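You operate a simulated robot arm through the tools that you are given. There is no shell and no other tool. Be economical: measure what you need, move in short steps, check, and stop when the job is done.

You run a simulated two-armed robot. Do the job below in one go: nothing can be reset, and whatever is moved stays where it is left.

## Task
Pick up the white kit box from the side table with one hand, pass it to the other hand and put it on the top of the bin housing.

Only the result counts: the job must be done as asked and must still hold three seconds after the hand-in. Knocking over, shifting, dropping, spilling or breaking anything else fails it.

## Robot
Two 7-joint arms with three-finger grippers on one trunk, on a base that drives. Base frame: it is fixed to the floor where the robot stands at the start and does not move with it; the origin is under the middle of the robot, x ahead of it, y to its left, z up; the surface under the hand at the start is at about z = 0.9. Units: m, rad, N and s.
The left shoulder is at the start at [0.07, 0.146, 1.237], the right one opposite. With the tool pointing down near the work surface each hand reaches from about 0.28 to 0.68 m from the robot's upright axis, wherever it stands, measured 20 degrees to its own side. Places, roughly: top of the bin housing [-1.1, 1.6, 0.4]. Payload 2.2 kg a hand.
The TCP of each hand is the grasp point between the finger pads, 0.028 m short of the fingertips. In the tool frame z runs along the fingers and y along their closing line. The gripper opens to 0.102 m. The gripper's body begins 0.071 m behind the TCP.
Orientation is that of the tool frame in the base frame, as a unit quaternion [x, y, z, w]. With the fingers straight down and closing along the base's y, the tool's x points along the base's -x, its y along +y and its z along -z.

## Interface
- The arms move only by the tool nudge_tool. It takes "left_increments", "right_increments" or both (then of equal length, played together; a hand with none holds still); each is a list of rows, each an object (a shift or turn left out is 0, a gripper value left out holds the last) with "delta_pos": the shift along the tool's x, y, z in cm, a list of three; "dr": the turn, a rotation vector about the tool's x, y, z in rad, a list of three; "hand": the finger opening in cm, from 0 to 10.2. In form: [{"delta_pos": [dx, dy, dz], "dr": [ax, ay, az], "hand": hand}, ...]. A call has 1 to 20 rows; each row shifts and turns the commanded pose from where the row before left it, along the tool's axes as they then stand. A row lasts 0.2 s, in which the tool goes at most 0.05 m and 0.15 rad; a call with a longer step from one row to the next is refused whole, and so is a gripper value outside its range. Where a pose cannot be reached the arm comes as near as it can. A force on the tool above 40 N (or 10 N above the force at the start of the call, whichever is more), or a blocked arm, ends the call early, and 0.2 s more pass. The fingers move at their own pace and stop on an object; they squeeze with about 20 N. The grip force told is the motor's: it shows also when the fingers shut on nothing. Time passes only in rows, and 0.2 s behind the last, so rows that do not move let the fingers close. It gives the time, the measured TCP pose, the force on the tool (base axes), the opening and the grip force at its end, in the units of the frame above (readings bear some noise), with the torque about the TCP (base axes, N m) and any sound that the robot's microphone picked up.
- Cameras (640 x 400 px; columns grow to the right, rows downward): "scene" is now at [0.1222, 0.0053, 1.4685]; the picture's right is [-0.03, -1.00, 0.00], its down [-0.60, 0.02, -0.80] and it looks along [0.80, -0.02, -0.60] (base axes); focal length 250 px, centre (320, 200). "left" rides on the left gripper at [0.072, 0.038, -0.086] in its tool frame; the picture's right is [-0.46, 0.89, 0.00], its down [-0.60, -0.32, -0.73] and it looks along [-0.65, -0.34, 0.68] (tool axes); focal length 256 px, centre (320, 200). "right" rides on the right gripper at [0.069, 0.044, -0.086] in its tool frame; the picture's right is [-0.53, 0.85, 0.00], its down [-0.58, -0.36, -0.73] and it looks along [-0.62, -0.39, 0.68] (tool axes); focal length 256 px, centre (320, 200). There is no depth. A picture from a camera that has moved, and an enlarged one, comes with that camera's place and axes in the base frame and with its lens. The place of the scene camera against the robot may be out by one fixed shift of up to 0.025 m in any direction.
- get_image(camera): a new picture of that camera. It takes no simulated time.
- slide_trunk(by): slides the trunk up (or, below 0, down) by that many m; the arms and the scene camera ride with it, the base frame stays. It gives what a move gives, with no picture.
- roll_base(legs): drives the robot by 1 to 6 legs, each [ahead, left, turn to the left] in m, m and rad, along the robot's own axes; the way and the turn of a leg run together, so that a leg with both is an arc; at most 1.5 m and 3.142 rad a leg. The arms and the cameras ride along, it lands a little off, and it stops where it bumps. It gives what a move gives.
- head_to(pan, tilt): turns the head with the scene camera to pan (to the left, within 1.501 rad either way) and tilt (down, from -0.506 to 1.204), counted from straight ahead of the robot. It gives what a move gives.
- enlarge(camera, box): a new picture of the part [left, top, right, bottom] of that camera's present view, enlarged. It takes no simulated time.
- job_done(): hands the job in; it is judged then, once.

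Work in short steps. Places have to be worked out from the pictures, the camera data and where the tool is seen: move nearer, look again, correct. Check each grasp and each placing, and mend what went wrong. You have 120 turns and 108 pictures in all, those below and enlarged ones among them. Open the grippers and draw the arms clear of the work before you hand the job in, unless the task says otherwise; then end with one line.

The tools are called after "Emit:" as a command line: name --argument value ..., lists and objects as JSON in quotes. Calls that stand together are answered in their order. nudge_tool: Moves the arms, as the interface text tells. Its arguments: {"type":"object","properties":{"left_increments":{"type":"array"},"right_increments":{"type":"array"}},"required":[]} The other tools are called the same way: slide_trunk (by) slides the trunk up or down; roll_base (legs) drives the base; head_to (pan, tilt) turns the head that bears the scene camera; get_image (camera) takes a picture; enlarge (camera, box) takes an enlarged picture of a part of a camera's view; job_done () hands the job in.

At the start:

```text
t: 0.0
left_position: [0.5024, 0.1799, 1.2103]
left_tcp_rot: [0.0, 1.0, 0.0, 0.0]
left_ft_force: [0.4, -0.5, -0.1]
left_wrist_torque: [-0.02, -0.02, 0.04]
left_grip_width: 0.102
left_grasp_force: 0.1
right_position: [0.4844, -0.1564, 1.2309]
right_tcp_rot: [0.0, 1.0, 0.001, 0.0]
right_ft_force: [0.0, -0.1, -0.2]
right_wrist_torque: [-0.01, 0.01, 0.02]
right_grip_width: 0.1019
right_grasp_force: 0.0
trunk travel left (down, up): [-0.775, 0.165]
robot x, y, heading: [0.0017, 0.0012, -0.002]
head pan, tilt: [-0.028, 0.646]
```

scene: 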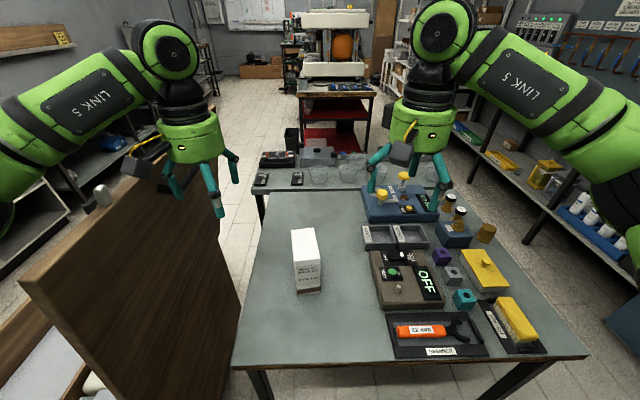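
right: 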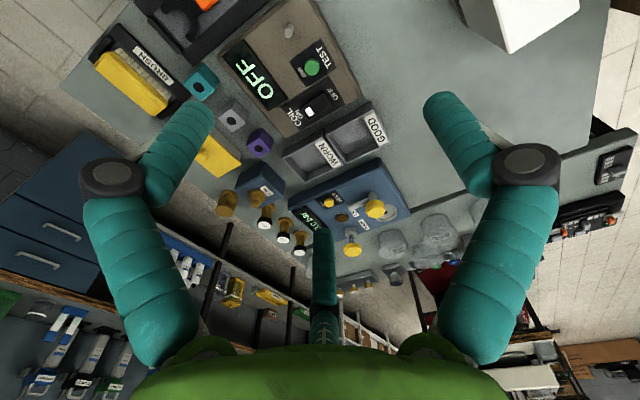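
left: 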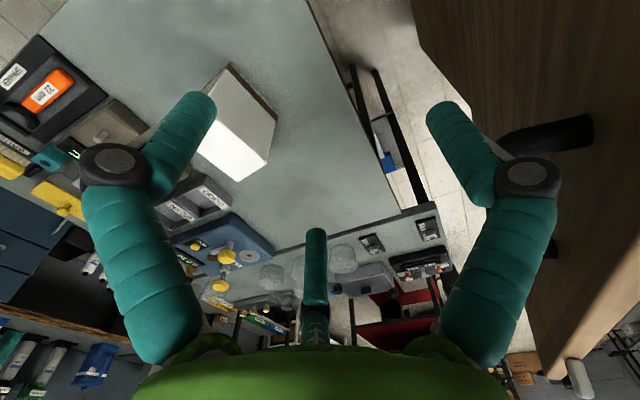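

The white box stands on the table ahead of the robot. I'll look at it closer and look around to the left, where the bin housing should be.

Emit:
enlarge --camera "scene" --box '[240, 200, 400, 300]'

Emit:
head_to --pan 1.5 --tilt 0.6

Emit:
get_image --camera "scene"

```text
4.00 times, centred on (320, 250) of scene
camera zoom: at [0.1222, 0.0053, 1.4685], right [-0.03, -1.0, 0.0], down [-0.6, 0.02, -0.8], along [0.8, -0.02, -0.6], focal length 999 px, centre (320, 0)
```

zoom: 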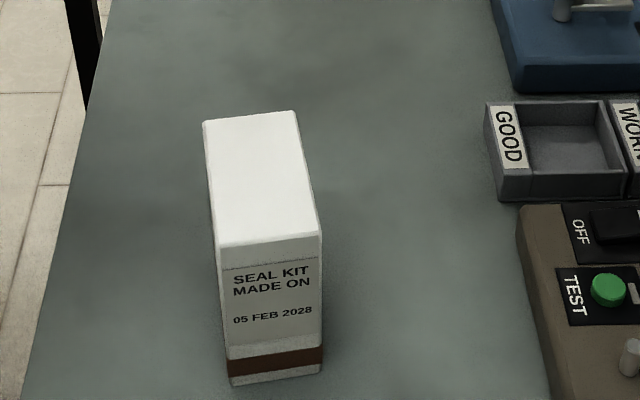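

```text
t: 1.6
left_position: [0.5015, 0.179, 1.2101]
left_tcp_rot: [0.0, 1.0, 0.0, 0.001]
left_ft_force: [0.5, 0.2, -0.9]
left_wrist_torque: [-0.02, -0.04, 0.06]
left_grip_width: 0.1019
left_grasp_force: 0.0
right_position: [0.4841, -0.1574, 1.2307]
right_tcp_rot: [0.0, 1.0, 0.0, 0.0]
right_ft_force: [-1.0, -0.7, -0.4]
right_wrist_torque: [0.05, 0.01, -0.01]
right_grip_width: 0.1019
right_grasp_force: 0.0
trunk travel left (down, up): [-0.775, 0.165]
robot x, y, heading: [-0.003, 0.0008, -0.005]
head pan, tilt: [1.499, 0.6]
```

```text
103 pictures are left
camera scene: at [0.0417, 0.0958, 1.4725], right [1.0, -0.07, 0.0], down [-0.04, -0.56, -0.83], along [0.06, 0.82, -0.56], focal length 250 px, centre (320, 200)
```

scene: 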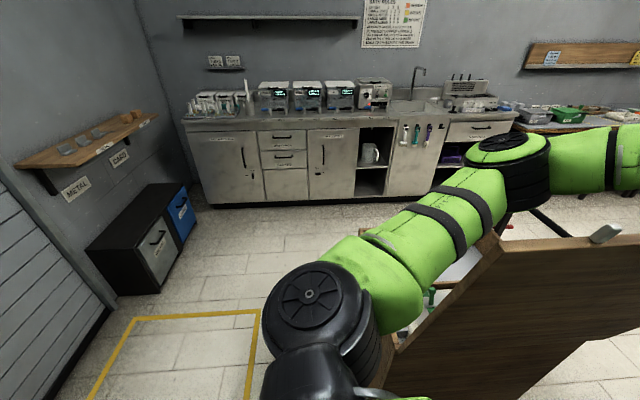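

The bin housing is the low black cabinet (METAL/CARD) at the wall behind on the left, with a shelf above it. I check the area by the wooden panel before touching anything.

Emit:
head_to --pan 0.75 --tilt 0.75

Emit:
get_image --camera "scene"

Emit:
head_to --pan -1.2 --tilt 0.6

Emit:
get_image --camera "scene"

Emit:
head_to --pan 0.0 --tilt 0.75

Emit:
get_image --camera "scene"

```text
t: 2.7
left_position: [0.5016, 0.1798, 1.2109]
left_tcp_rot: [0.001, 1.0, 0.0, -0.001]
left_ft_force: [0.6, 0.1, -0.4]
left_wrist_torque: [0.0, 0.01, -0.03]
left_grip_width: 0.1021
left_grasp_force: 0.0
right_position: [0.4848, -0.1566, 1.231]
right_tcp_rot: [0.0, 1.0, 0.0, 0.0]
right_ft_force: [-0.5, 0.3, 0.8]
right_wrist_torque: [-0.03, -0.03, -0.02]
right_grip_width: 0.102
right_grasp_force: 0.1
trunk travel left (down, up): [-0.775, 0.165]
robot x, y, heading: [-0.0018, -0.0004, -0.001]
head pan, tilt: [0.75, 0.75]
```

```text
102 pictures are left
camera scene: at [0.0958, 0.0643, 1.4596], right [0.68, -0.73, 0.0], down [-0.5, -0.47, -0.73], along [0.53, 0.5, -0.68], focal length 250 px, centre (320, 200)
```

scene: 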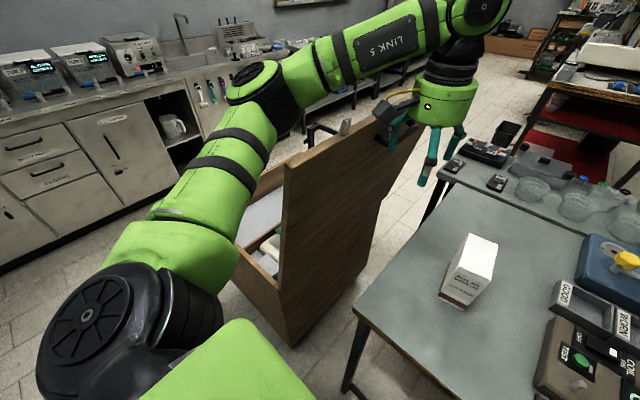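

```text
t: 4.6
left_position: [0.5015, 0.1787, 1.2098]
left_tcp_rot: [0.0, 1.0, 0.0, 0.001]
left_ft_force: [0.3, -0.8, -0.5]
left_wrist_torque: [0.04, -0.01, -0.01]
left_grip_width: 0.1018
left_grasp_force: 0.1
right_position: [0.4846, -0.1563, 1.2308]
right_tcp_rot: [0.0, 1.0, 0.0, 0.0]
right_ft_force: [-0.9, 0.5, 0.4]
right_wrist_torque: [0.01, -0.04, -0.02]
right_grip_width: 0.1023
right_grasp_force: 0.1
trunk travel left (down, up): [-0.775, 0.165]
robot x, y, heading: [0.0013, -0.0005, -0.001]
head pan, tilt: [-1.201, 0.6]
```

```text
101 pictures are left
camera scene: at [0.0673, -0.0747, 1.4725], right [-0.93, -0.36, 0.0], down [-0.2, 0.53, -0.83], along [0.3, -0.77, -0.56], focal length 250 px, centre (320, 200)
```

scene: 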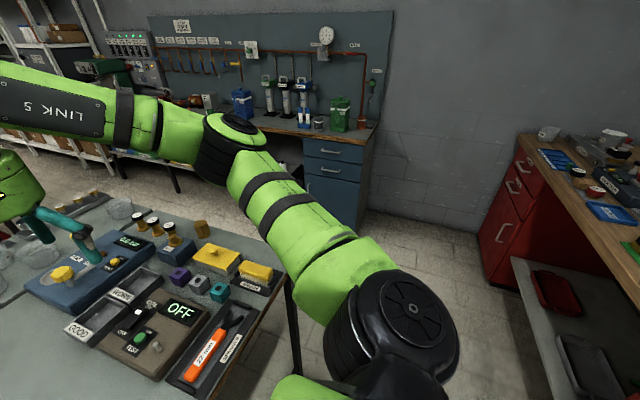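

```text
t: 6.0
left_position: [0.5013, 0.1787, 1.2103]
left_tcp_rot: [0.0, 1.0, 0.0, 0.001]
left_ft_force: [0.0, 0.4, 0.5]
left_wrist_torque: [0.0, 0.01, 0.01]
left_grip_width: 0.1024
left_grasp_force: 0.1
right_position: [0.4851, -0.1581, 1.2317]
right_tcp_rot: [0.0, 1.0, 0.0, 0.0]
right_ft_force: [-0.5, 0.8, 0.9]
right_wrist_torque: [0.0, 0.03, 0.01]
right_grip_width: 0.1021
right_grasp_force: 0.0
trunk travel left (down, up): [-0.775, 0.165]
robot x, y, heading: [-0.0001, -0.003, -0.004]
head pan, tilt: [0.0, 0.75]
```

```text
100 pictures are left
camera scene: at [0.1182, 0.0076, 1.4596], right [0.0, -1.0, 0.0], down [-0.68, 0.0, -0.73], along [0.73, 0.0, -0.68], focal length 250 px, centre (320, 200)
```

scene: 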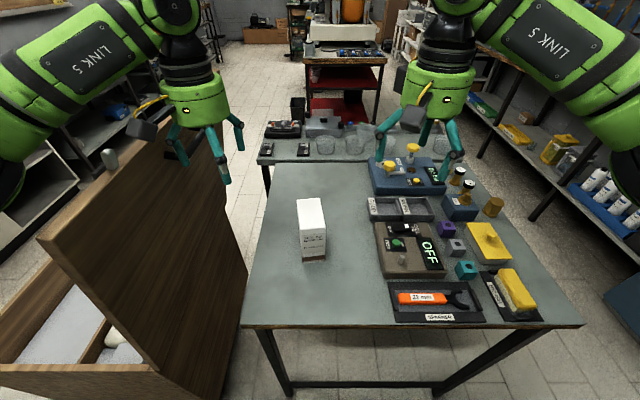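

The table is clear around the box; the crate's open lid stands close on the left, so I pick with the right hand and receive with the left. I estimate the box at about (0.533, 0.032), 10×6×13 cm, yaw +0.13. I raise the left hand out of the way and bring the right hand to a hover above the box.

Emit:
nudge_tool --left_increments '[{"delta_pos": [0, 1, -3]}, {"delta_pos": [0, 1, -3]}, {"delta_pos": [0, 1, -3]}, {"delta_pos": [0, 1, -3]}, {}, {}, {}, {}]' --right_increments '[{}, {}, {"delta_pos": [-1, 3, 0.5], "hand": 10.2}, {"delta_pos": [-1, 3, 0.5]}, {"delta_pos": [-1, 3, 0.5]}, {"delta_pos": [-1, 3, 0.5]}, {"delta_pos": [-1, 3, 0.5]}, {"dr": [0, 0, -0.13]}]'

Emit:
get_image --camera "right"

Emit:
get_image --camera "scene"

```text
t: 7.8
left_position: [0.5019, 0.2173, 1.3294]
left_tcp_rot: [0.001, 1.0, 0.0, 0.0]
left_ft_force: [1.5, 0.2, -0.2]
left_wrist_torque: [0.03, -0.02, -0.02]
left_grip_width: 0.1019
left_grasp_force: 0.1
right_position: [0.5354, -0.0071, 1.2069]
right_tcp_rot: [-0.066, 0.998, 0.001, 0.0]
right_ft_force: [0.9, -0.2, 0.1]
right_wrist_torque: [0.0, 0.04, 0.0]
right_grip_width: 0.1017
right_grasp_force: 0.1
trunk travel left (down, up): [-0.775, 0.165]
robot x, y, heading: [-0.0016, -0.0018, 0.002]
head pan, tilt: [0.0, 0.75]
```

```text
99 pictures are left
camera right: at [0.4613, 0.0263, 1.2927], right [0.42, 0.91, 0.0], down [0.62, -0.29, 0.73], along [0.66, -0.31, -0.68], focal length 256 px, centre (320, 200)
```

right: 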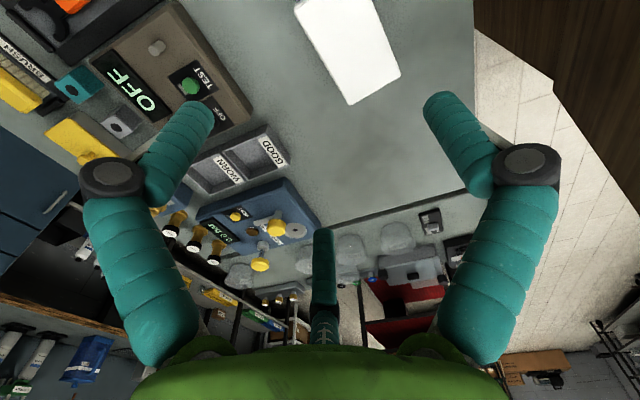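

```text
98 pictures are left
camera scene: at [0.1179, 0.0065, 1.4596], right [0.0, -1.0, 0.0], down [-0.68, 0.0, -0.73], along [0.73, 0.0, -0.68], focal length 250 px, centre (320, 200)
```

scene: 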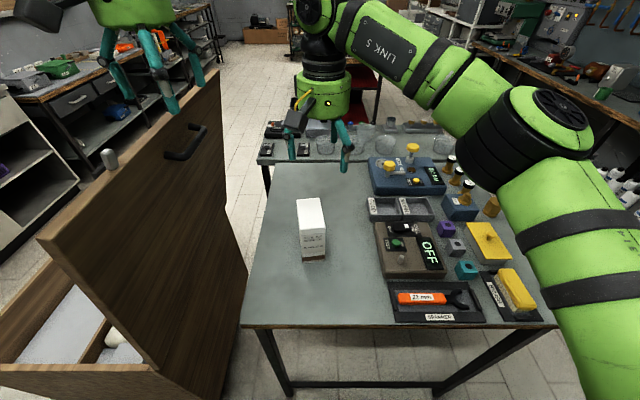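

From the wrist camera the box top centre is near (0.540, 0.022), yaw about 0.15. I align and descend to just above the top to check the height.

Emit:
nudge_tool --right_increments '[{"delta_pos": [-0.6, 0.7, 2]}, {"delta_pos": [-0.6, 0.7, 2]}, {"delta_pos": [-0.6, 0.7, 2.2]}, {"delta_pos": [-0.55, 0.7, 2.5], "dr": [0, 0, -0.02]}, {"delta_pos": [0, 0, 2]}]'

Emit:
get_image --camera "right"

Emit:
enlarge --camera "scene" --box '[240, 120, 400, 270]'

```text
t: 9.0
left_position: [0.5034, 0.2201, 1.3271]
left_tcp_rot: [0.0, 1.0, 0.0, 0.0]
left_ft_force: [0.5, -0.1, 0.0]
left_wrist_torque: [-0.02, -0.05, 0.02]
left_grip_width: 0.102
left_grasp_force: 0.0
right_position: [0.5542, 0.025, 1.0977]
right_tcp_rot: [-0.075, 0.997, -0.001, 0.0]
right_ft_force: [0.6, 0.0, 0.1]
right_wrist_torque: [0.02, 0.01, -0.01]
right_grip_width: 0.1021
right_grasp_force: 0.0
trunk travel left (down, up): [-0.775, 0.165]
robot x, y, heading: [0.002, 0.0001, 0.002]
head pan, tilt: [0.0, 0.75]
```

```text
97 pictures are left
camera right: at [0.48, 0.0566, 1.1848], right [0.4, 0.92, 0.0], down [0.62, -0.27, 0.73], along [0.67, -0.29, -0.68], focal length 256 px, centre (320, 200)
```

right: 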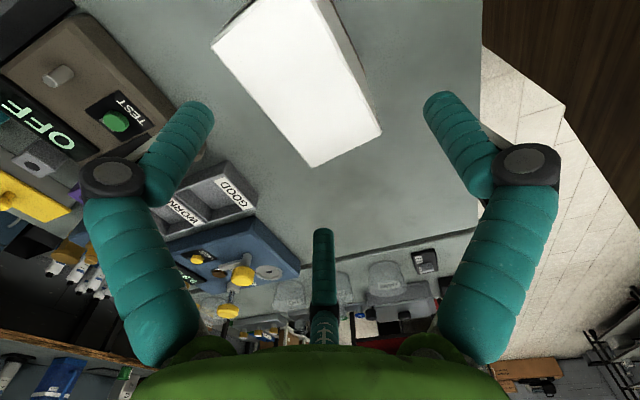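

```text
2.67 times, centred on (320, 195) of scene
camera zoom: at [0.1186, 0.0073, 1.4596], right [0.0, -1.0, 0.0], down [-0.68, 0.0, -0.73], along [0.73, 0.0, -0.68], focal length 666 px, centre (320, 213)
```

zoom: 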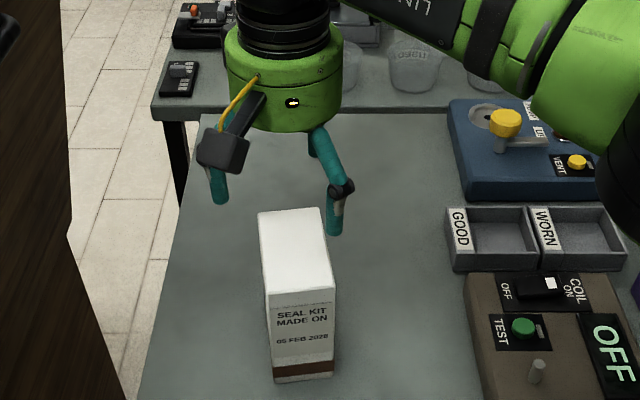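

Both views agree: top at z≈1.03, lateral alignment good. I descend to z≈1.01 and close the fingers.

Emit:
nudge_tool --right_increments '[{"delta_pos": [0, 0, 2.2]}, {"delta_pos": [0, 0, 2.2]}, {"delta_pos": [0, 0, 2.2]}, {"delta_pos": [0, 0, 2.0]}, {}, {"hand": 5.0}, {"hand": 3}, {"hand": 3}, {"hand": 3}]'

Emit:
get_image --camera "right"

```text
t: 9.8
left_position: [0.499, 0.2186, 1.3299]
left_tcp_rot: [0.0, 1.0, 0.0, 0.001]
left_ft_force: [-0.2, -0.8, 0.9]
left_wrist_torque: [0.04, 0.02, 0.0]
left_grip_width: 0.1021
left_grasp_force: 0.0
right_position: [0.5514, 0.0251, 1.0496]
right_tcp_rot: [-0.075, 0.997, 0.002, 0.001]
right_ft_force: [-5.1, -1.8, 11.7]
right_wrist_torque: [-0.49, 0.68, -0.16]
right_grip_width: 0.1021
right_grasp_force: 0.3
trunk travel left (down, up): [-0.775, 0.165]
robot x, y, heading: [0.0021, -0.0012, -0.001]
head pan, tilt: [0.0, 0.75]
stopped in row 3 (right hand): the force on the tool passed its limit at 55 N (the readings are from after the stop); the commanded pose is now the measured one
```

```text
95 pictures are left
camera right: at [0.4767, 0.0565, 1.1357], right [0.4, 0.92, 0.0], down [0.62, -0.28, 0.73], along [0.67, -0.29, -0.68], focal length 256 px, centre (320, 200)
```

right: 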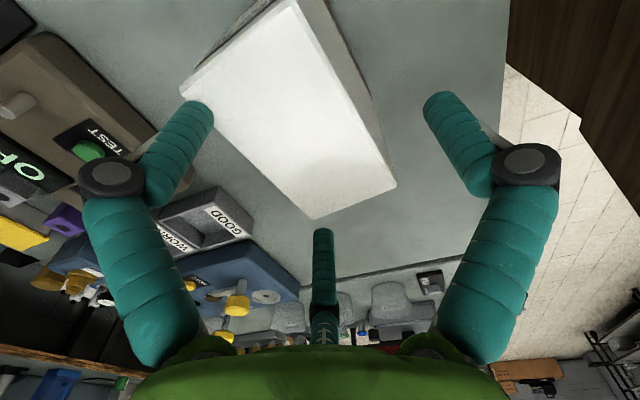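

The descent was stopped by contact: the torque places it at the -x/-y side, where a third finger seen in the wrist view appears to overlap the box edge. I back off upward and watch the fingers close partly in free air to learn the real geometry.

Emit:
nudge_tool --right_increments '[{"delta_pos": [0, 0, -3]}, {"delta_pos": [0, 0, -3]}, {"delta_pos": [0, 0, -2]}, {"hand": 5}, {}, {}]'

Emit:
get_image --camera "right"

Emit:
enlarge --camera "scene" --box '[240, 90, 400, 270]'

```text
t: 11.2
left_position: [0.5032, 0.2193, 1.328]
left_tcp_rot: [0.0, 1.0, -0.001, -0.001]
left_ft_force: [-0.5, 0.0, 0.3]
left_wrist_torque: [0.0, 0.0, 0.01]
left_grip_width: 0.102
left_grasp_force: 0.0
right_position: [0.555, 0.0242, 1.1266]
right_tcp_rot: [-0.075, 0.997, 0.0, 0.002]
right_ft_force: [-0.1, 0.6, -0.9]
right_wrist_torque: [0.01, -0.04, 0.01]
right_grip_width: 0.05
right_grasp_force: 0.1
trunk travel left (down, up): [-0.775, 0.165]
robot x, y, heading: [0.0015, -0.0012, 0.003]
head pan, tilt: [0.0, 0.75]
```

```text
94 pictures are left
camera right: at [0.4796, 0.0566, 1.2129], right [0.4, 0.92, 0.0], down [0.62, -0.27, 0.73], along [0.67, -0.29, -0.68], focal length 256 px, centre (320, 200)
```

right: 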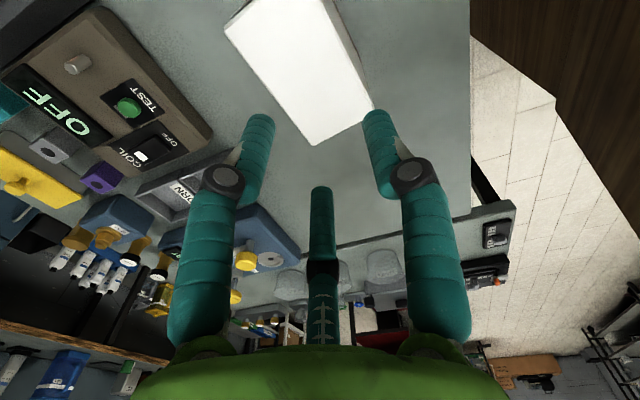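

```text
2.22 times, centred on (320, 180) of scene
camera zoom: at [0.1185, 0.0077, 1.4596], right [0.0, -1.0, 0.0], down [-0.68, 0.0, -0.73], along [0.73, 0.0, -0.68], focal length 555 px, centre (320, 244)
```

zoom: 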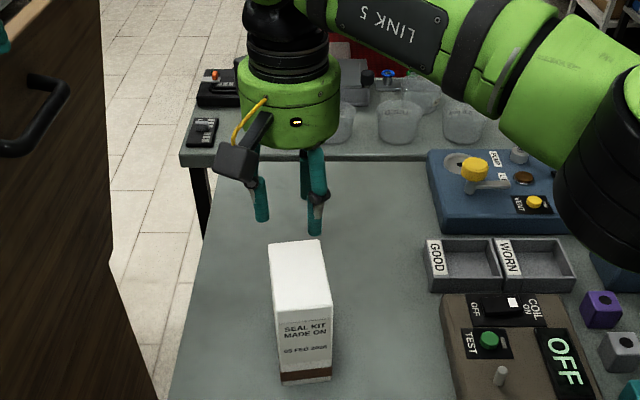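

The hand really has three fingers closing radially (a thumb at tool +y, two at ±x on the -y side). So the box must sit about 1.2 cm toward the thumb and centred in x; I reopen, shift there and descend to just above the top to check.

Emit:
nudge_tool --right_increments '[{"delta_pos": [0.6, -0.6, 0], "hand": 10.2}, {"delta_pos": [0.6, -0.65, 1]}, {"delta_pos": [0, 0, 2]}, {"delta_pos": [0, 0, 1.2]}, {}]'

Emit:
get_image --camera "right"

```text
t: 12.4
left_position: [0.5026, 0.2189, 1.3268]
left_tcp_rot: [0.0, 1.0, 0.0, 0.0]
left_ft_force: [0.5, 0.8, -0.6]
left_wrist_torque: [0.0, 0.0, 0.0]
left_grip_width: 0.1019
left_grasp_force: 0.0
right_position: [0.5443, 0.0103, 1.0848]
right_tcp_rot: [-0.075, 0.997, 0.0, 0.002]
right_ft_force: [0.6, 0.1, 0.1]
right_wrist_torque: [-0.01, -0.01, 0.02]
right_grip_width: 0.1019
right_grasp_force: 0.0
trunk travel left (down, up): [-0.775, 0.165]
robot x, y, heading: [-0.0011, -0.0044, -0.005]
head pan, tilt: [0.0, 0.75]
```

```text
92 pictures are left
camera right: at [0.47, 0.0419, 1.1708], right [0.4, 0.92, 0.0], down [0.62, -0.28, 0.73], along [0.67, -0.29, -0.68], focal length 256 px, centre (320, 200)
```

right: 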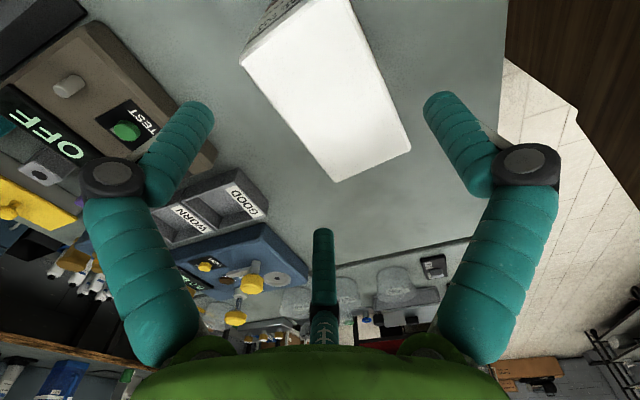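

The box now lies inside the finger triangle with about 1 cm on each side. I descend 6 cm.

Emit:
nudge_tool --right_increments '[{"delta_pos": [0, 0, 1.5]}, {"delta_pos": [0, 0, 1.5]}, {"delta_pos": [0, 0, 1.5]}, {"delta_pos": [0, 0, 1.5]}, {}]'

Emit:
get_image --camera "right"

Emit:
enlarge --camera "scene" --box '[240, 120, 400, 270]'

```text
t: 13.6
left_position: [0.5039, 0.2183, 1.329]
left_tcp_rot: [0.001, 1.0, 0.0, 0.0]
left_ft_force: [-0.5, -0.7, -0.3]
left_wrist_torque: [-0.01, 0.0, -0.03]
left_grip_width: 0.1019
left_grasp_force: 0.1
right_position: [0.5468, 0.0088, 1.0239]
right_tcp_rot: [-0.075, 0.997, 0.0, 0.002]
right_ft_force: [0.4, 0.1, -0.3]
right_wrist_torque: [0.04, 0.01, 0.0]
right_grip_width: 0.1019
right_grasp_force: 0.2
trunk travel left (down, up): [-0.775, 0.165]
robot x, y, heading: [0.0008, 0.0013, -0.0]
head pan, tilt: [0.0, 0.75]
```

```text
91 pictures are left
camera right: at [0.4717, 0.042, 1.1105], right [0.4, 0.92, 0.0], down [0.62, -0.28, 0.73], along [0.67, -0.29, -0.68], focal length 256 px, centre (320, 200)
```

right: 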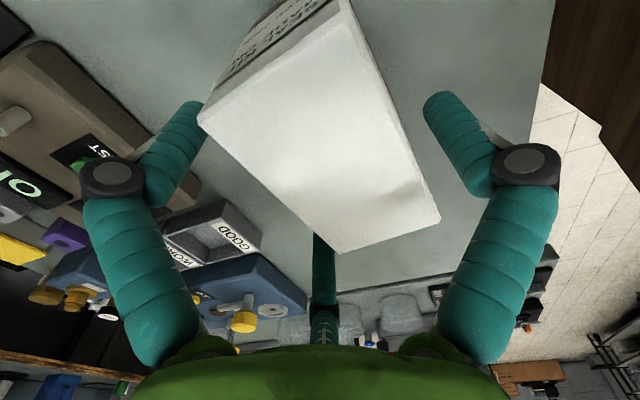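

```text
2.67 times, centred on (320, 195) of scene
camera zoom: at [0.1182, 0.0076, 1.4596], right [0.0, -1.0, 0.0], down [-0.68, 0.0, -0.73], along [0.73, 0.0, -0.68], focal length 666 px, centre (320, 213)
```

zoom: 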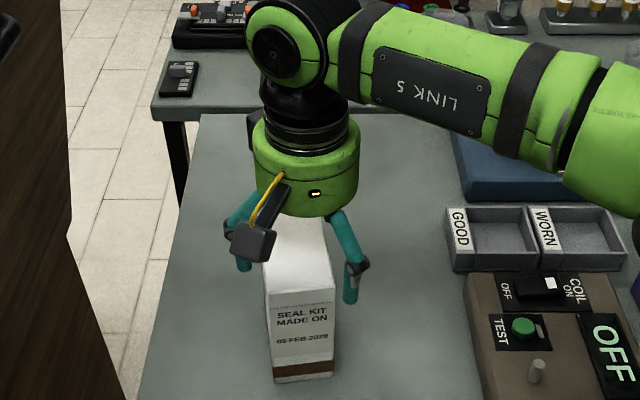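

Fingers straddle the box without contact. I close the hand.

Emit:
nudge_tool --right_increments '[{"hand": 8.5}, {"hand": 7.5}, {"hand": 6.5}, {"hand": 6}, {"hand": 6}, {"hand": 6}]'

Emit:
get_image --camera "right"

```text
t: 15.0
left_position: [0.502, 0.2184, 1.3272]
left_tcp_rot: [0.0, 1.0, 0.0, 0.0]
left_ft_force: [0.0, -0.2, -0.5]
left_wrist_torque: [-0.01, 0.01, 0.0]
left_grip_width: 0.1022
left_grasp_force: 0.1
right_position: [0.546, 0.0104, 1.0244]
right_tcp_rot: [-0.074, 0.997, 0.001, 0.001]
right_ft_force: [1.2, 1.4, 1.3]
right_wrist_torque: [0.09, -0.01, 0.01]
right_grip_width: 0.0809
right_grasp_force: 19.9
trunk travel left (down, up): [-0.775, 0.165]
robot x, y, heading: [0.0005, -0.0015, -0.002]
head pan, tilt: [0.0, 0.75]
```

```text
89 pictures are left
camera right: at [0.4717, 0.0424, 1.111], right [0.4, 0.92, 0.0], down [0.62, -0.28, 0.73], along [0.67, -0.29, -0.68], focal length 256 px, centre (320, 200)
```

right: 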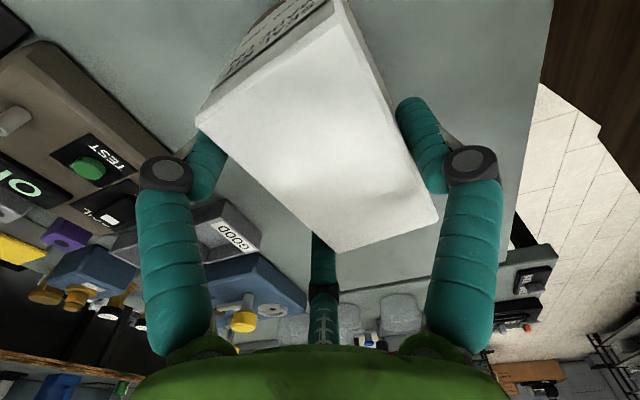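

Gripped at opening 0.081 with 20 N. I lift gently by 4 cm and check for slip.

Emit:
nudge_tool --right_increments '[{"delta_pos": [0, 0, -0.5], "hand": 5}, {"delta_pos": [0, 0, -1]}, {"delta_pos": [0, 0, -1.5]}, {"delta_pos": [0, 0, -1.5]}, {}]'

Emit:
get_image --camera "right"

Emit:
get_image --camera "scene"

```text
t: 16.2
left_position: [0.5029, 0.2182, 1.3282]
left_tcp_rot: [0.0, 1.0, -0.001, 0.0]
left_ft_force: [0.3, -0.5, 1.2]
left_wrist_torque: [0.03, -0.02, -0.02]
left_grip_width: 0.102
left_grasp_force: 0.1
right_position: [0.5452, 0.0109, 1.0694]
right_tcp_rot: [-0.075, 0.997, 0.0, 0.002]
right_ft_force: [-0.2, -0.6, -1.4]
right_wrist_torque: [-0.05, -0.01, 0.0]
right_grip_width: 0.081
right_grasp_force: 20.2
trunk travel left (down, up): [-0.775, 0.165]
robot x, y, heading: [0.0026, 0.004, -0.001]
head pan, tilt: [0.0, 0.75]
```

```text
88 pictures are left
camera right: at [0.4712, 0.0422, 1.1558], right [0.4, 0.92, 0.0], down [0.62, -0.28, 0.73], along [0.67, -0.29, -0.68], focal length 256 px, centre (320, 200)
```

right: 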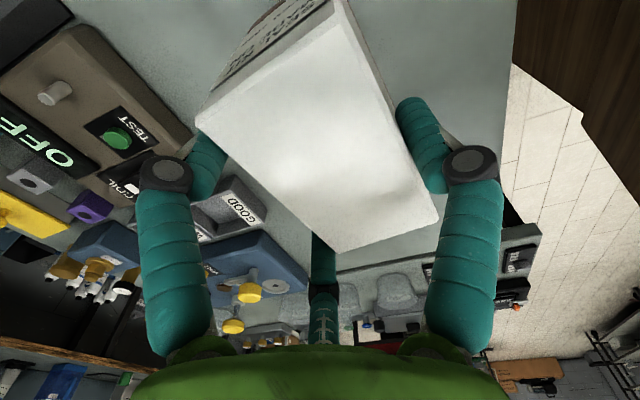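

```text
87 pictures are left
camera scene: at [0.1187, 0.0077, 1.4596], right [0.0, -1.0, 0.0], down [-0.68, 0.0, -0.73], along [0.73, 0.0, -0.68], focal length 250 px, centre (320, 200)
```

scene: 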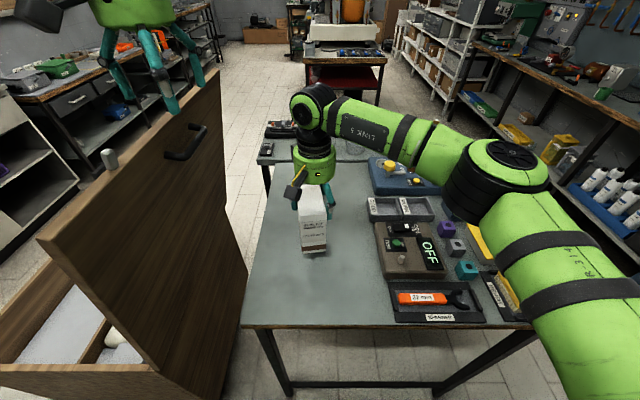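

The box is held firmly and is light. I lift it to z≈1.25, then back the robot off from the table and crate to have room for the handover.

Emit:
nudge_tool --right_increments '[{"delta_pos": [0, 0, -3]}, {"delta_pos": [0, 0, -3]}, {"delta_pos": [0, 0, -3]}, {"delta_pos": [0, 0, -3]}, {"delta_pos": [0, 0, -3]}, {"delta_pos": [0, 0, -3]}]'

Emit:
roll_base --legs '[[-0.4, 0, 0]]'

Emit:
get_image --camera "scene"

```text
t: 17.6
left_position: [0.5012, 0.2196, 1.3279]
left_tcp_rot: [0.001, 1.0, -0.002, 0.0]
left_ft_force: [-0.7, 0.7, 0.2]
left_wrist_torque: [-0.04, 0.0, -0.02]
left_grip_width: 0.1021
left_grasp_force: 0.1
right_position: [0.5436, 0.0123, 1.2501]
right_tcp_rot: [-0.075, 0.997, 0.0, 0.002]
right_ft_force: [-0.8, 0.0, -1.8]
right_wrist_torque: [-0.03, -0.01, -0.02]
right_grip_width: 0.0806
right_grasp_force: 19.1
trunk travel left (down, up): [-0.775, 0.165]
robot x, y, heading: [-0.0017, 0.0026, 0.006]
head pan, tilt: [0.0, 0.75]
```

```text
t: 19.7
left_position: [0.1856, 0.2214, 1.3285]
left_tcp_rot: [0.003, 1.0, 0.004, -0.001]
left_ft_force: [-1.6, -1.4, -0.1]
left_wrist_torque: [0.12, -0.03, 0.02]
left_grip_width: 0.1023
left_grasp_force: 0.0
right_position: [0.2234, 0.0134, 1.2481]
right_tcp_rot: [-0.07, 0.998, 0.003, 0.0]
right_ft_force: [0.0, -1.8, -1.0]
right_wrist_torque: [0.09, -0.01, 0.0]
right_grip_width: 0.0808
right_grasp_force: 19.8
trunk travel left (down, up): [-0.775, 0.165]
robot x, y, heading: [-0.3195, 0.0151, -0.011]
head pan, tilt: [0.0, 0.75]
stopped in leg 1: the robot was blocked; the commanded pose is now the measured one
```

```text
86 pictures are left
camera scene: at [-0.2022, 0.0139, 1.4594], right [-0.01, -1.0, -0.01], down [-0.68, 0.01, -0.73], along [0.73, 0.0, -0.68], focal length 250 px, centre (320, 200)
```

scene: 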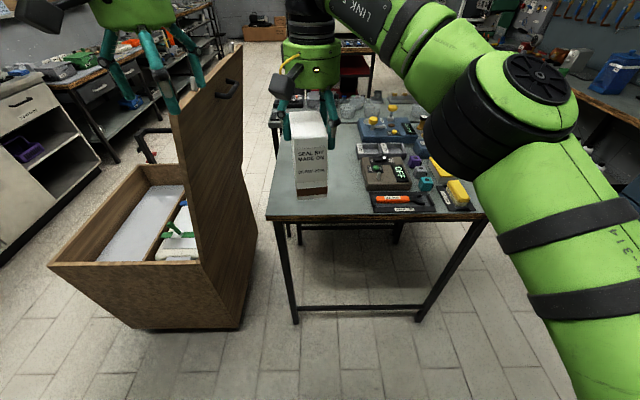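

The base bumped something behind at x≈-0.32. I go forward a little and look back on both sides.

Emit:
roll_base --legs '[[0.06, 0, 0]]'

Emit:
head_to --pan -1.5 --tilt 0.9

Emit:
get_image --camera "scene"

Emit:
head_to --pan 1.5 --tilt 0.9

Emit:
get_image --camera "scene"

```text
t: 20.7
left_position: [0.2341, 0.2323, 1.3305]
left_tcp_rot: [0.004, 1.0, -0.001, 0.002]
left_ft_force: [-0.7, 0.0, 0.7]
left_wrist_torque: [0.01, -0.08, 0.0]
left_grip_width: 0.1022
left_grasp_force: 0.1
right_position: [0.2725, 0.0254, 1.2533]
right_tcp_rot: [-0.07, 0.998, -0.001, 0.004]
right_ft_force: [-1.0, 0.0, -1.0]
right_wrist_torque: [-0.07, -0.12, 0.0]
right_grip_width: 0.0809
right_grasp_force: 19.6
trunk travel left (down, up): [-0.775, 0.165]
robot x, y, heading: [-0.2598, 0.0181, -0.014]
head pan, tilt: [0.0, 0.75]
```

```text
t: 22.3
left_position: [0.2427, 0.2309, 1.3285]
left_tcp_rot: [0.004, 1.0, 0.001, -0.001]
left_ft_force: [-0.2, 0.4, -0.1]
left_wrist_torque: [-0.05, -0.01, 0.01]
left_grip_width: 0.1018
left_grasp_force: 0.1
right_position: [0.2807, 0.0229, 1.2496]
right_tcp_rot: [-0.072, 0.997, -0.001, 0.0]
right_ft_force: [0.0, 0.2, -1.8]
right_wrist_torque: [-0.04, -0.02, 0.02]
right_grip_width: 0.0811
right_grasp_force: 19.9
trunk travel left (down, up): [-0.775, 0.165]
robot x, y, heading: [-0.2646, 0.0176, -0.009]
head pan, tilt: [-1.499, 0.901]
```

```text
85 pictures are left
camera scene: at [-0.2225, -0.052, 1.4477], right [-1.0, -0.06, 0.0], down [-0.05, 0.78, -0.62], along [0.04, -0.62, -0.78], focal length 250 px, centre (320, 200)
```

scene: 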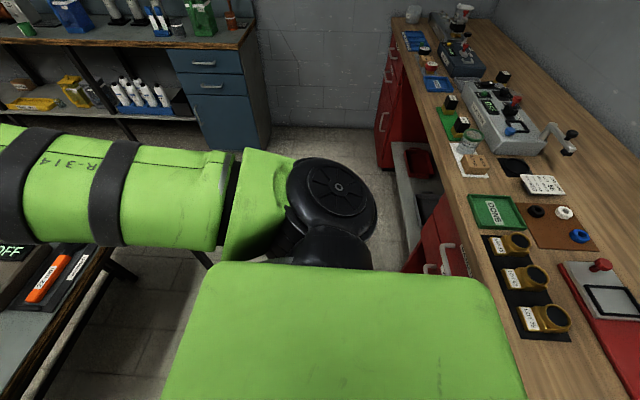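

```text
t: 24.9
left_position: [0.2415, 0.2308, 1.3275]
left_tcp_rot: [0.004, 1.0, 0.0, 0.0]
left_ft_force: [-0.1, -0.2, -0.5]
left_wrist_torque: [0.02, -0.01, -0.03]
left_grip_width: 0.1022
left_grasp_force: 0.0
right_position: [0.2802, 0.0227, 1.249]
right_tcp_rot: [-0.071, 0.997, -0.001, 0.001]
right_ft_force: [-0.2, 1.0, -1.4]
right_wrist_torque: [0.01, 0.02, -0.01]
right_grip_width: 0.0809
right_grasp_force: 20.1
trunk travel left (down, up): [-0.775, 0.165]
robot x, y, heading: [-0.258, 0.0172, -0.014]
head pan, tilt: [1.499, 0.901]
```

```text
84 pictures are left
camera scene: at [-0.2212, 0.0987, 1.4477], right [1.0, -0.08, 0.0], down [-0.06, -0.78, -0.62], along [0.05, 0.62, -0.78], focal length 250 px, centre (320, 200)
```

scene: 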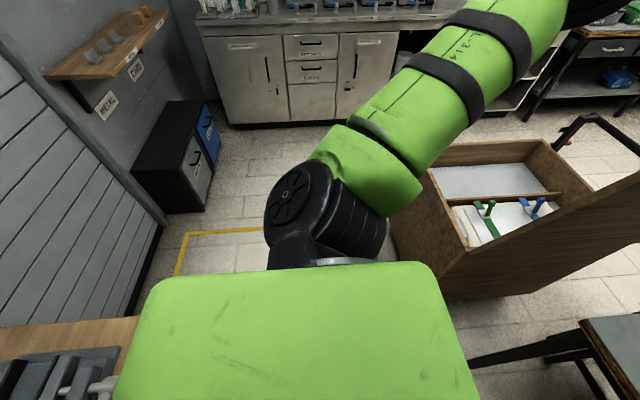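

Behind is a fixed bench. The housing is at about (-1.15, 1.6), with open floor in front of it. I raise the trunk, pull both hands in 10 cm, and look at the lid/clearance before turning left.

Emit:
slide_trunk --by 0.15

Emit:
nudge_tool --left_increments '[{"delta_pos": [2, 0, 0]}, {"delta_pos": [2, 0, 0]}, {"delta_pos": [2, 0, 0]}, {"delta_pos": [2, 0, 0]}, {"delta_pos": [2, 0, 0]}]' --right_increments '[{"delta_pos": [2, 0, 0]}, {"delta_pos": [2, 0, 0]}, {"delta_pos": [2, 0, 0]}, {"delta_pos": [2, 0, 0]}, {"delta_pos": [2, 0, 0]}]'

Emit:
head_to --pan 0.6 --tilt 0.7

Emit:
get_image --camera "scene"

```text
t: 26.6
left_position: [0.2422, 0.2302, 1.4775]
left_tcp_rot: [0.003, 1.0, 0.0, -0.001]
left_ft_force: [0.8, -0.2, 0.1]
left_wrist_torque: [-0.01, -0.02, -0.04]
left_grip_width: 0.102
left_grasp_force: 0.2
right_position: [0.2799, 0.0228, 1.3984]
right_tcp_rot: [-0.072, 0.997, 0.0, 0.0]
right_ft_force: [-0.6, -0.5, -1.6]
right_wrist_torque: [-0.03, -0.03, -0.01]
right_grip_width: 0.0807
right_grasp_force: 19.5
trunk travel left (down, up): [-0.925, 0.015]
robot x, y, heading: [-0.2658, 0.0133, -0.009]
head pan, tilt: [1.499, 0.901]
```

```text
t: 27.9
left_position: [0.1373, 0.2306, 1.4782]
left_tcp_rot: [0.004, 1.0, 0.0, 0.0]
left_ft_force: [-0.3, -0.1, 0.8]
left_wrist_torque: [-0.01, -0.02, 0.0]
left_grip_width: 0.1021
left_grasp_force: 0.2
right_position: [0.1788, 0.009, 1.3993]
right_tcp_rot: [-0.071, 0.997, 0.0, 0.001]
right_ft_force: [-0.2, 0.6, -1.3]
right_wrist_torque: [-0.02, -0.05, 0.0]
right_grip_width: 0.0807
right_grasp_force: 20.5
trunk travel left (down, up): [-0.925, 0.015]
robot x, y, heading: [-0.2629, 0.0166, -0.015]
head pan, tilt: [1.499, 0.901]
```

```text
t: 29.1
left_position: [0.1411, 0.2298, 1.4755]
left_tcp_rot: [0.003, 1.0, 0.0, -0.001]
left_ft_force: [0.4, 0.6, -0.8]
left_wrist_torque: [0.02, 0.01, 0.01]
left_grip_width: 0.1021
left_grasp_force: 0.2
right_position: [0.1816, 0.0082, 1.399]
right_tcp_rot: [-0.072, 0.997, 0.001, 0.0]
right_ft_force: [-0.3, -0.7, -2.7]
right_wrist_torque: [0.01, -0.03, -0.03]
right_grip_width: 0.0809
right_grasp_force: 19.9
trunk travel left (down, up): [-0.925, 0.015]
robot x, y, heading: [-0.2644, 0.012, -0.012]
head pan, tilt: [0.6, 0.7]
```

```text
83 pictures are left
camera scene: at [-0.1569, 0.0707, 1.6138], right [0.56, -0.83, 0.0], down [-0.54, -0.36, -0.76], along [0.64, 0.43, -0.64], focal length 250 px, centre (320, 200)
```

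scene: 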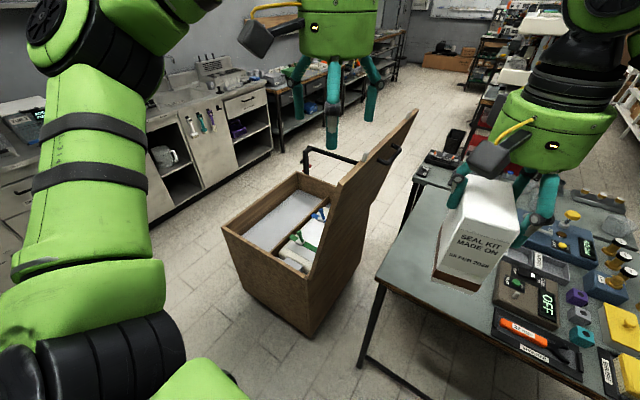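

The cart occupies x≥0.34, and hands and base are clear of it. I strafe left 1.2 m along the open aisle.

Emit:
roll_base --legs '[[0, 0.6, 0], [0, 0.6, 0]]'

Emit:
head_to --pan 1.5 --tilt 0.7

Emit:
get_image --camera "scene"

```text
t: 35.4
left_position: [0.1714, 1.4205, 1.4764]
left_tcp_rot: [0.014, 1.0, 0.001, -0.001]
left_ft_force: [-0.4, 0.3, 1.2]
left_wrist_torque: [0.01, -0.04, -0.02]
left_grip_width: 0.1019
left_grasp_force: 0.0
right_position: [0.2092, 1.1996, 1.3991]
right_tcp_rot: [-0.061, 0.998, 0.001, 0.0]
right_ft_force: [0.2, -0.4, -1.2]
right_wrist_torque: [0.01, 0.0, 0.0]
right_grip_width: 0.081
right_grasp_force: 20.3
trunk travel left (down, up): [-0.925, 0.015]
robot x, y, heading: [-0.236, 1.2208, -0.025]
head pan, tilt: [0.6, 0.7]
```

```text
t: 36.6
left_position: [0.1721, 1.4235, 1.4766]
left_tcp_rot: [0.014, 1.0, 0.0, -0.001]
left_ft_force: [0.2, 0.0, -1.1]
left_wrist_torque: [0.04, -0.02, 0.02]
left_grip_width: 0.1017
left_grasp_force: 0.1
right_position: [0.2084, 1.2014, 1.3977]
right_tcp_rot: [-0.061, 0.998, 0.001, 0.001]
right_ft_force: [-1.5, -0.8, -0.7]
right_wrist_torque: [-0.02, 0.0, -0.01]
right_grip_width: 0.0808
right_grasp_force: 20.2
trunk travel left (down, up): [-0.925, 0.015]
robot x, y, heading: [-0.2348, 1.2154, -0.034]
head pan, tilt: [1.499, 0.7]
```

```text
82 pictures are left
camera scene: at [-0.1917, 1.3074, 1.6139], right [0.99, -0.1, 0.0], down [-0.07, -0.64, -0.77], along [0.08, 0.76, -0.64], focal length 250 px, centre (320, 200)
```

scene: 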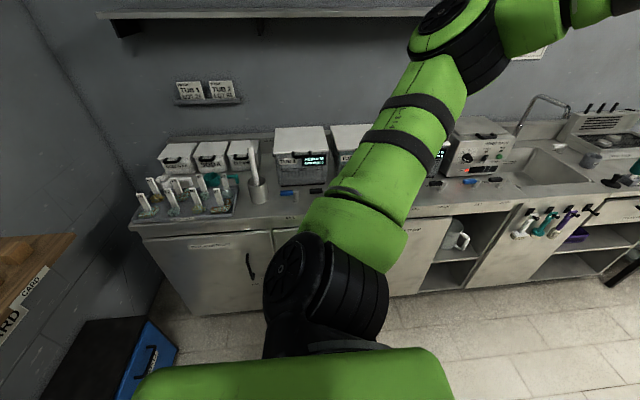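

Clear space here. I turn to face the housing (−x direction).

Emit:
roll_base --legs '[[0, 0, 1.6], [0, 0, 1.57]]'

Emit:
head_to --pan -0.3 --tilt 0.75

Emit:
get_image --camera "scene"

```text
t: 44.6
left_position: [-0.6536, 1.0306, 1.4757]
left_tcp_rot: [0.999, -0.039, 0.002, 0.0]
left_ft_force: [-0.1, 0.0, 0.6]
left_wrist_torque: [-0.05, -0.02, 0.0]
left_grip_width: 0.1019
left_grasp_force: 0.0
right_position: [-0.6787, 1.256, 1.3984]
right_tcp_rot: [0.999, 0.038, -0.001, 0.0]
right_ft_force: [-0.9, 0.3, -2.0]
right_wrist_torque: [0.06, 0.0, 0.0]
right_grip_width: 0.0809
right_grasp_force: 20.5
trunk travel left (down, up): [-0.925, 0.015]
robot x, y, heading: [-0.2347, 1.2157, 3.061]
head pan, tilt: [1.499, 0.7]
```

```text
t: 46.4
left_position: [-0.6542, 1.0295, 1.477]
left_tcp_rot: [0.999, -0.039, 0.0, -0.001]
left_ft_force: [-0.2, -0.8, -0.4]
left_wrist_torque: [-0.03, 0.01, -0.04]
left_grip_width: 0.1019
left_grasp_force: 0.1
right_position: [-0.68, 1.2541, 1.3975]
right_tcp_rot: [0.999, 0.038, -0.001, 0.0]
right_ft_force: [-0.1, 0.6, -2.2]
right_wrist_torque: [-0.02, 0.0, 0.01]
right_grip_width: 0.0807
right_grasp_force: 19.2
trunk travel left (down, up): [-0.925, 0.015]
robot x, y, heading: [-0.2373, 1.2194, 3.062]
head pan, tilt: [-0.3, 0.75]
```

```text
81 pictures are left
camera scene: at [-0.3779, 1.2594, 1.6096], right [0.37, 0.93, 0.0], down [0.63, -0.25, -0.73], along [-0.68, 0.27, -0.68], focal length 250 px, centre (320, 200)
```

scene: 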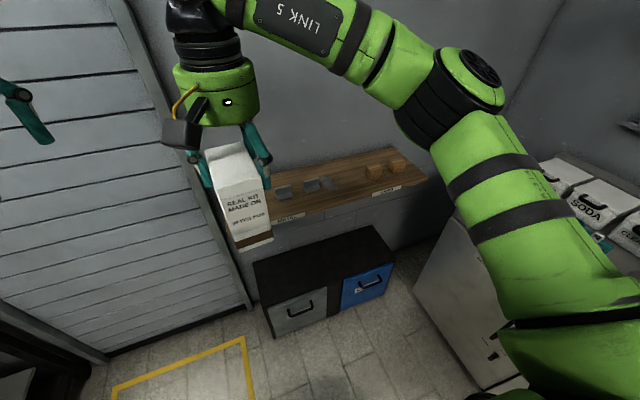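

The housing top spans about x −1.26…−0.97, y 1.21…1.94 at z≈0.4, with a shelf above. Now the handover: I test the left hand in a sideways orientation (pointing toward the right, its tool x up), first moving it out and down to the box's height.

Emit:
nudge_tool --left_increments '[{"delta_pos": [0, 3, 2]}, {"delta_pos": [0, 3, 3]}, {"delta_pos": [0, 3, 3]}, {"delta_pos": [0, 0, 3]}, {"delta_pos": [0, 0, 3]}, {"dr": [0.145, 0, 0]}, {"dr": [0.145, 0, 0]}, {"dr": [0.145, 0, 0]}, {"dr": [0.145, 0, 0]}, {"dr": [0.145, 0, 0]}, {"dr": [0.145, 0, 0]}, {"dr": [0.145, 0, 0]}, {"dr": [0.145, 0, 0]}, {"dr": [0.145, 0, 0]}, {"dr": [0.145, 0, 0]}, {"dr": [0.12, 0, 0]}, {}]'

Emit:
head_to --pan 0.2 --tilt 0.4

Emit:
get_image --camera "scene"

```text
t: 50.0
left_position: [-0.66, 0.9408, 1.3365]
left_tcp_rot: [-0.706, 0.027, -0.027, 0.708]
left_ft_force: [0.3, -0.1, -0.9]
left_wrist_torque: [0.01, 0.02, -0.04]
left_grip_width: 0.1019
left_grasp_force: 0.1
right_position: [-0.6794, 1.2543, 1.3985]
right_tcp_rot: [0.999, 0.038, -0.001, 0.0]
right_ft_force: [0.1, -0.3, -2.0]
right_wrist_torque: [0.04, 0.02, 0.03]
right_grip_width: 0.0808
right_grasp_force: 20.5
trunk travel left (down, up): [-0.925, 0.015]
robot x, y, heading: [-0.2346, 1.2144, 3.063]
head pan, tilt: [-0.3, 0.75]
```

```text
t: 50.9
left_position: [-0.6603, 0.9413, 1.337]
left_tcp_rot: [-0.707, 0.026, -0.027, 0.707]
left_ft_force: [-0.3, 0.7, 0.2]
left_wrist_torque: [0.01, 0.0, 0.0]
left_grip_width: 0.1018
left_grasp_force: 0.1
right_position: [-0.6791, 1.2537, 1.3983]
right_tcp_rot: [0.999, 0.038, 0.0, 0.0]
right_ft_force: [0.6, 0.6, -2.7]
right_wrist_torque: [0.03, -0.02, 0.01]
right_grip_width: 0.0808
right_grasp_force: 20.1
trunk travel left (down, up): [-0.925, 0.015]
robot x, y, heading: [-0.2382, 1.218, 3.064]
head pan, tilt: [0.201, 0.4]
```

```text
80 pictures are left
camera scene: at [-0.3928, 1.2176, 1.6406], right [-0.12, 0.99, 0.0], down [0.39, 0.05, -0.92], along [-0.91, -0.11, -0.39], focal length 250 px, centre (320, 200)
```

scene: 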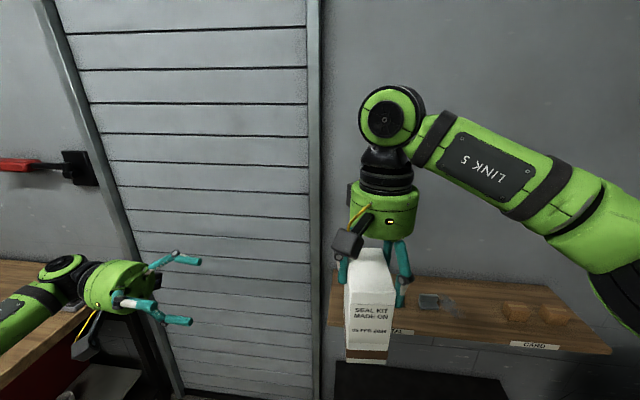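

Pointing inward works exactly. Now I roll the left hand −90° about its own axis so its camera goes up and the thumb points forward.

Emit:
nudge_tool --left_increments '[{"dr": [0, 0, -0.145]}, {"dr": [0, 0, -0.145]}, {"dr": [0, 0, -0.145]}, {"dr": [0, 0, -0.145]}, {"dr": [0, 0, -0.145]}, {"dr": [0, 0, -0.145]}, {"dr": [0, 0, -0.145]}, {"dr": [0, 0, -0.145]}, {"dr": [0, 0, -0.145]}, {"dr": [0, 0, -0.145]}, {"dr": [0, 0, -0.12]}, {}]'

Emit:
get_image --camera "scene"

```text
t: 53.5
left_position: [-0.6598, 0.9405, 1.3372]
left_tcp_rot: [0.518, 0.481, 0.519, -0.48]
left_ft_force: [-0.5, 0.5, 0.4]
left_wrist_torque: [-0.02, -0.04, 0.03]
left_grip_width: 0.102
left_grasp_force: 0.0
right_position: [-0.6799, 1.2551, 1.3982]
right_tcp_rot: [0.999, 0.037, -0.001, 0.0]
right_ft_force: [-0.4, 0.7, -1.7]
right_wrist_torque: [0.02, 0.01, 0.01]
right_grip_width: 0.0807
right_grasp_force: 19.5
trunk travel left (down, up): [-0.925, 0.015]
robot x, y, heading: [-0.2388, 1.2176, 3.063]
head pan, tilt: [0.201, 0.4]
```

```text
79 pictures are left
camera scene: at [-0.3929, 1.2175, 1.6407], right [-0.12, 0.99, 0.0], down [0.39, 0.05, -0.92], along [-0.91, -0.11, -0.39], focal length 250 px, centre (320, 200)
```

scene: 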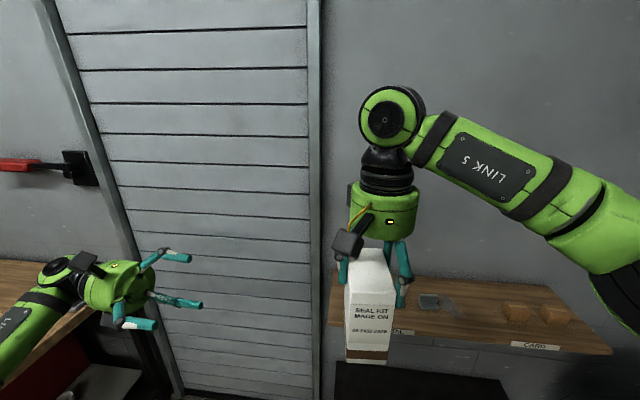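

The left hand reaches the wanted pose (thumb toward the robot, two fingers on the far side). Now I rotate the right hand so the box's near end faces the left hand.

Emit:
nudge_tool --right_increments '[{"dr": [0, 0, 0.1433]}, {"dr": [0, 0, 0.1433]}, {"dr": [0, 0, 0.1433]}, {"dr": [0, 0, 0.1433]}, {"dr": [0, 0, 0.1433]}, {"dr": [0, 0, 0.1433]}, {"dr": [0, 0, 0.1433]}, {"dr": [0, 0, 0.1433]}, {"dr": [0, 0, 0.1433]}, {"dr": [0, 0, 0.1433]}, {"dr": [0, 0, 0.1433]}, {"dr": [0, 0, 0.1433]}, {}]'

Emit:
get_image --camera "scene"

Emit:
get_image --camera "left"

Emit:
get_image --camera "right"

```text
t: 56.3
left_position: [-0.6604, 0.941, 1.3365]
left_tcp_rot: [0.518, 0.481, 0.519, -0.48]
left_ft_force: [0.9, -0.6, 0.5]
left_wrist_torque: [0.0, 0.02, 0.01]
left_grip_width: 0.102
left_grasp_force: 0.0
right_position: [-0.679, 1.2549, 1.398]
right_tcp_rot: [-0.68, 0.733, 0.0, 0.0]
right_ft_force: [-0.2, -0.5, -2.3]
right_wrist_torque: [0.01, -0.03, 0.0]
right_grip_width: 0.0809
right_grasp_force: 19.9
trunk travel left (down, up): [-0.925, 0.015]
robot x, y, heading: [-0.2358, 1.2163, 3.054]
head pan, tilt: [0.201, 0.4]
```

```text
78 pictures are left
camera scene: at [-0.3929, 1.2175, 1.6407], right [-0.12, 0.99, 0.0], down [0.39, 0.05, -0.92], along [-0.91, -0.11, -0.39], focal length 250 px, centre (320, 200)
```

scene: 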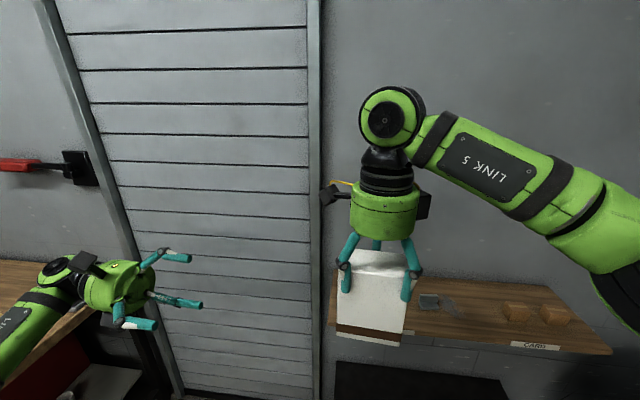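

```text
77 pictures are left
camera left: at [-0.6293, 0.8515, 1.4082], right [0.88, -0.07, -0.46], down [-0.37, -0.7, -0.6], along [-0.29, 0.71, -0.65], focal length 256 px, centre (320, 200)
```

left: 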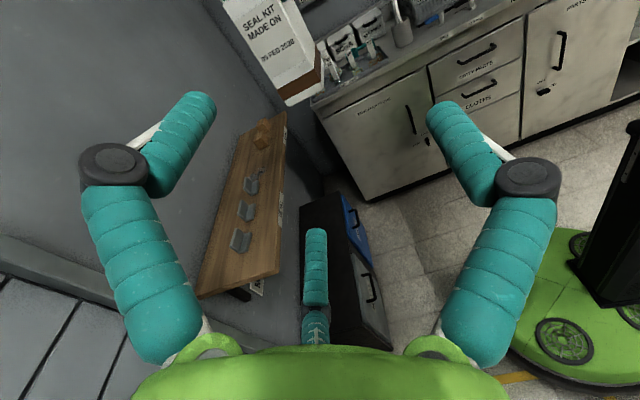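

```text
76 pictures are left
camera right: at [-0.7277, 1.1884, 1.4845], right [-0.8, 0.6, 0.0], down [0.41, 0.55, 0.73], along [0.44, 0.59, -0.68], focal length 256 px, centre (320, 200)
```

right: 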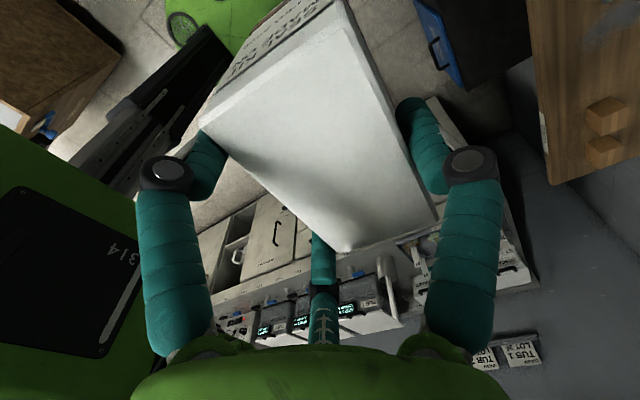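

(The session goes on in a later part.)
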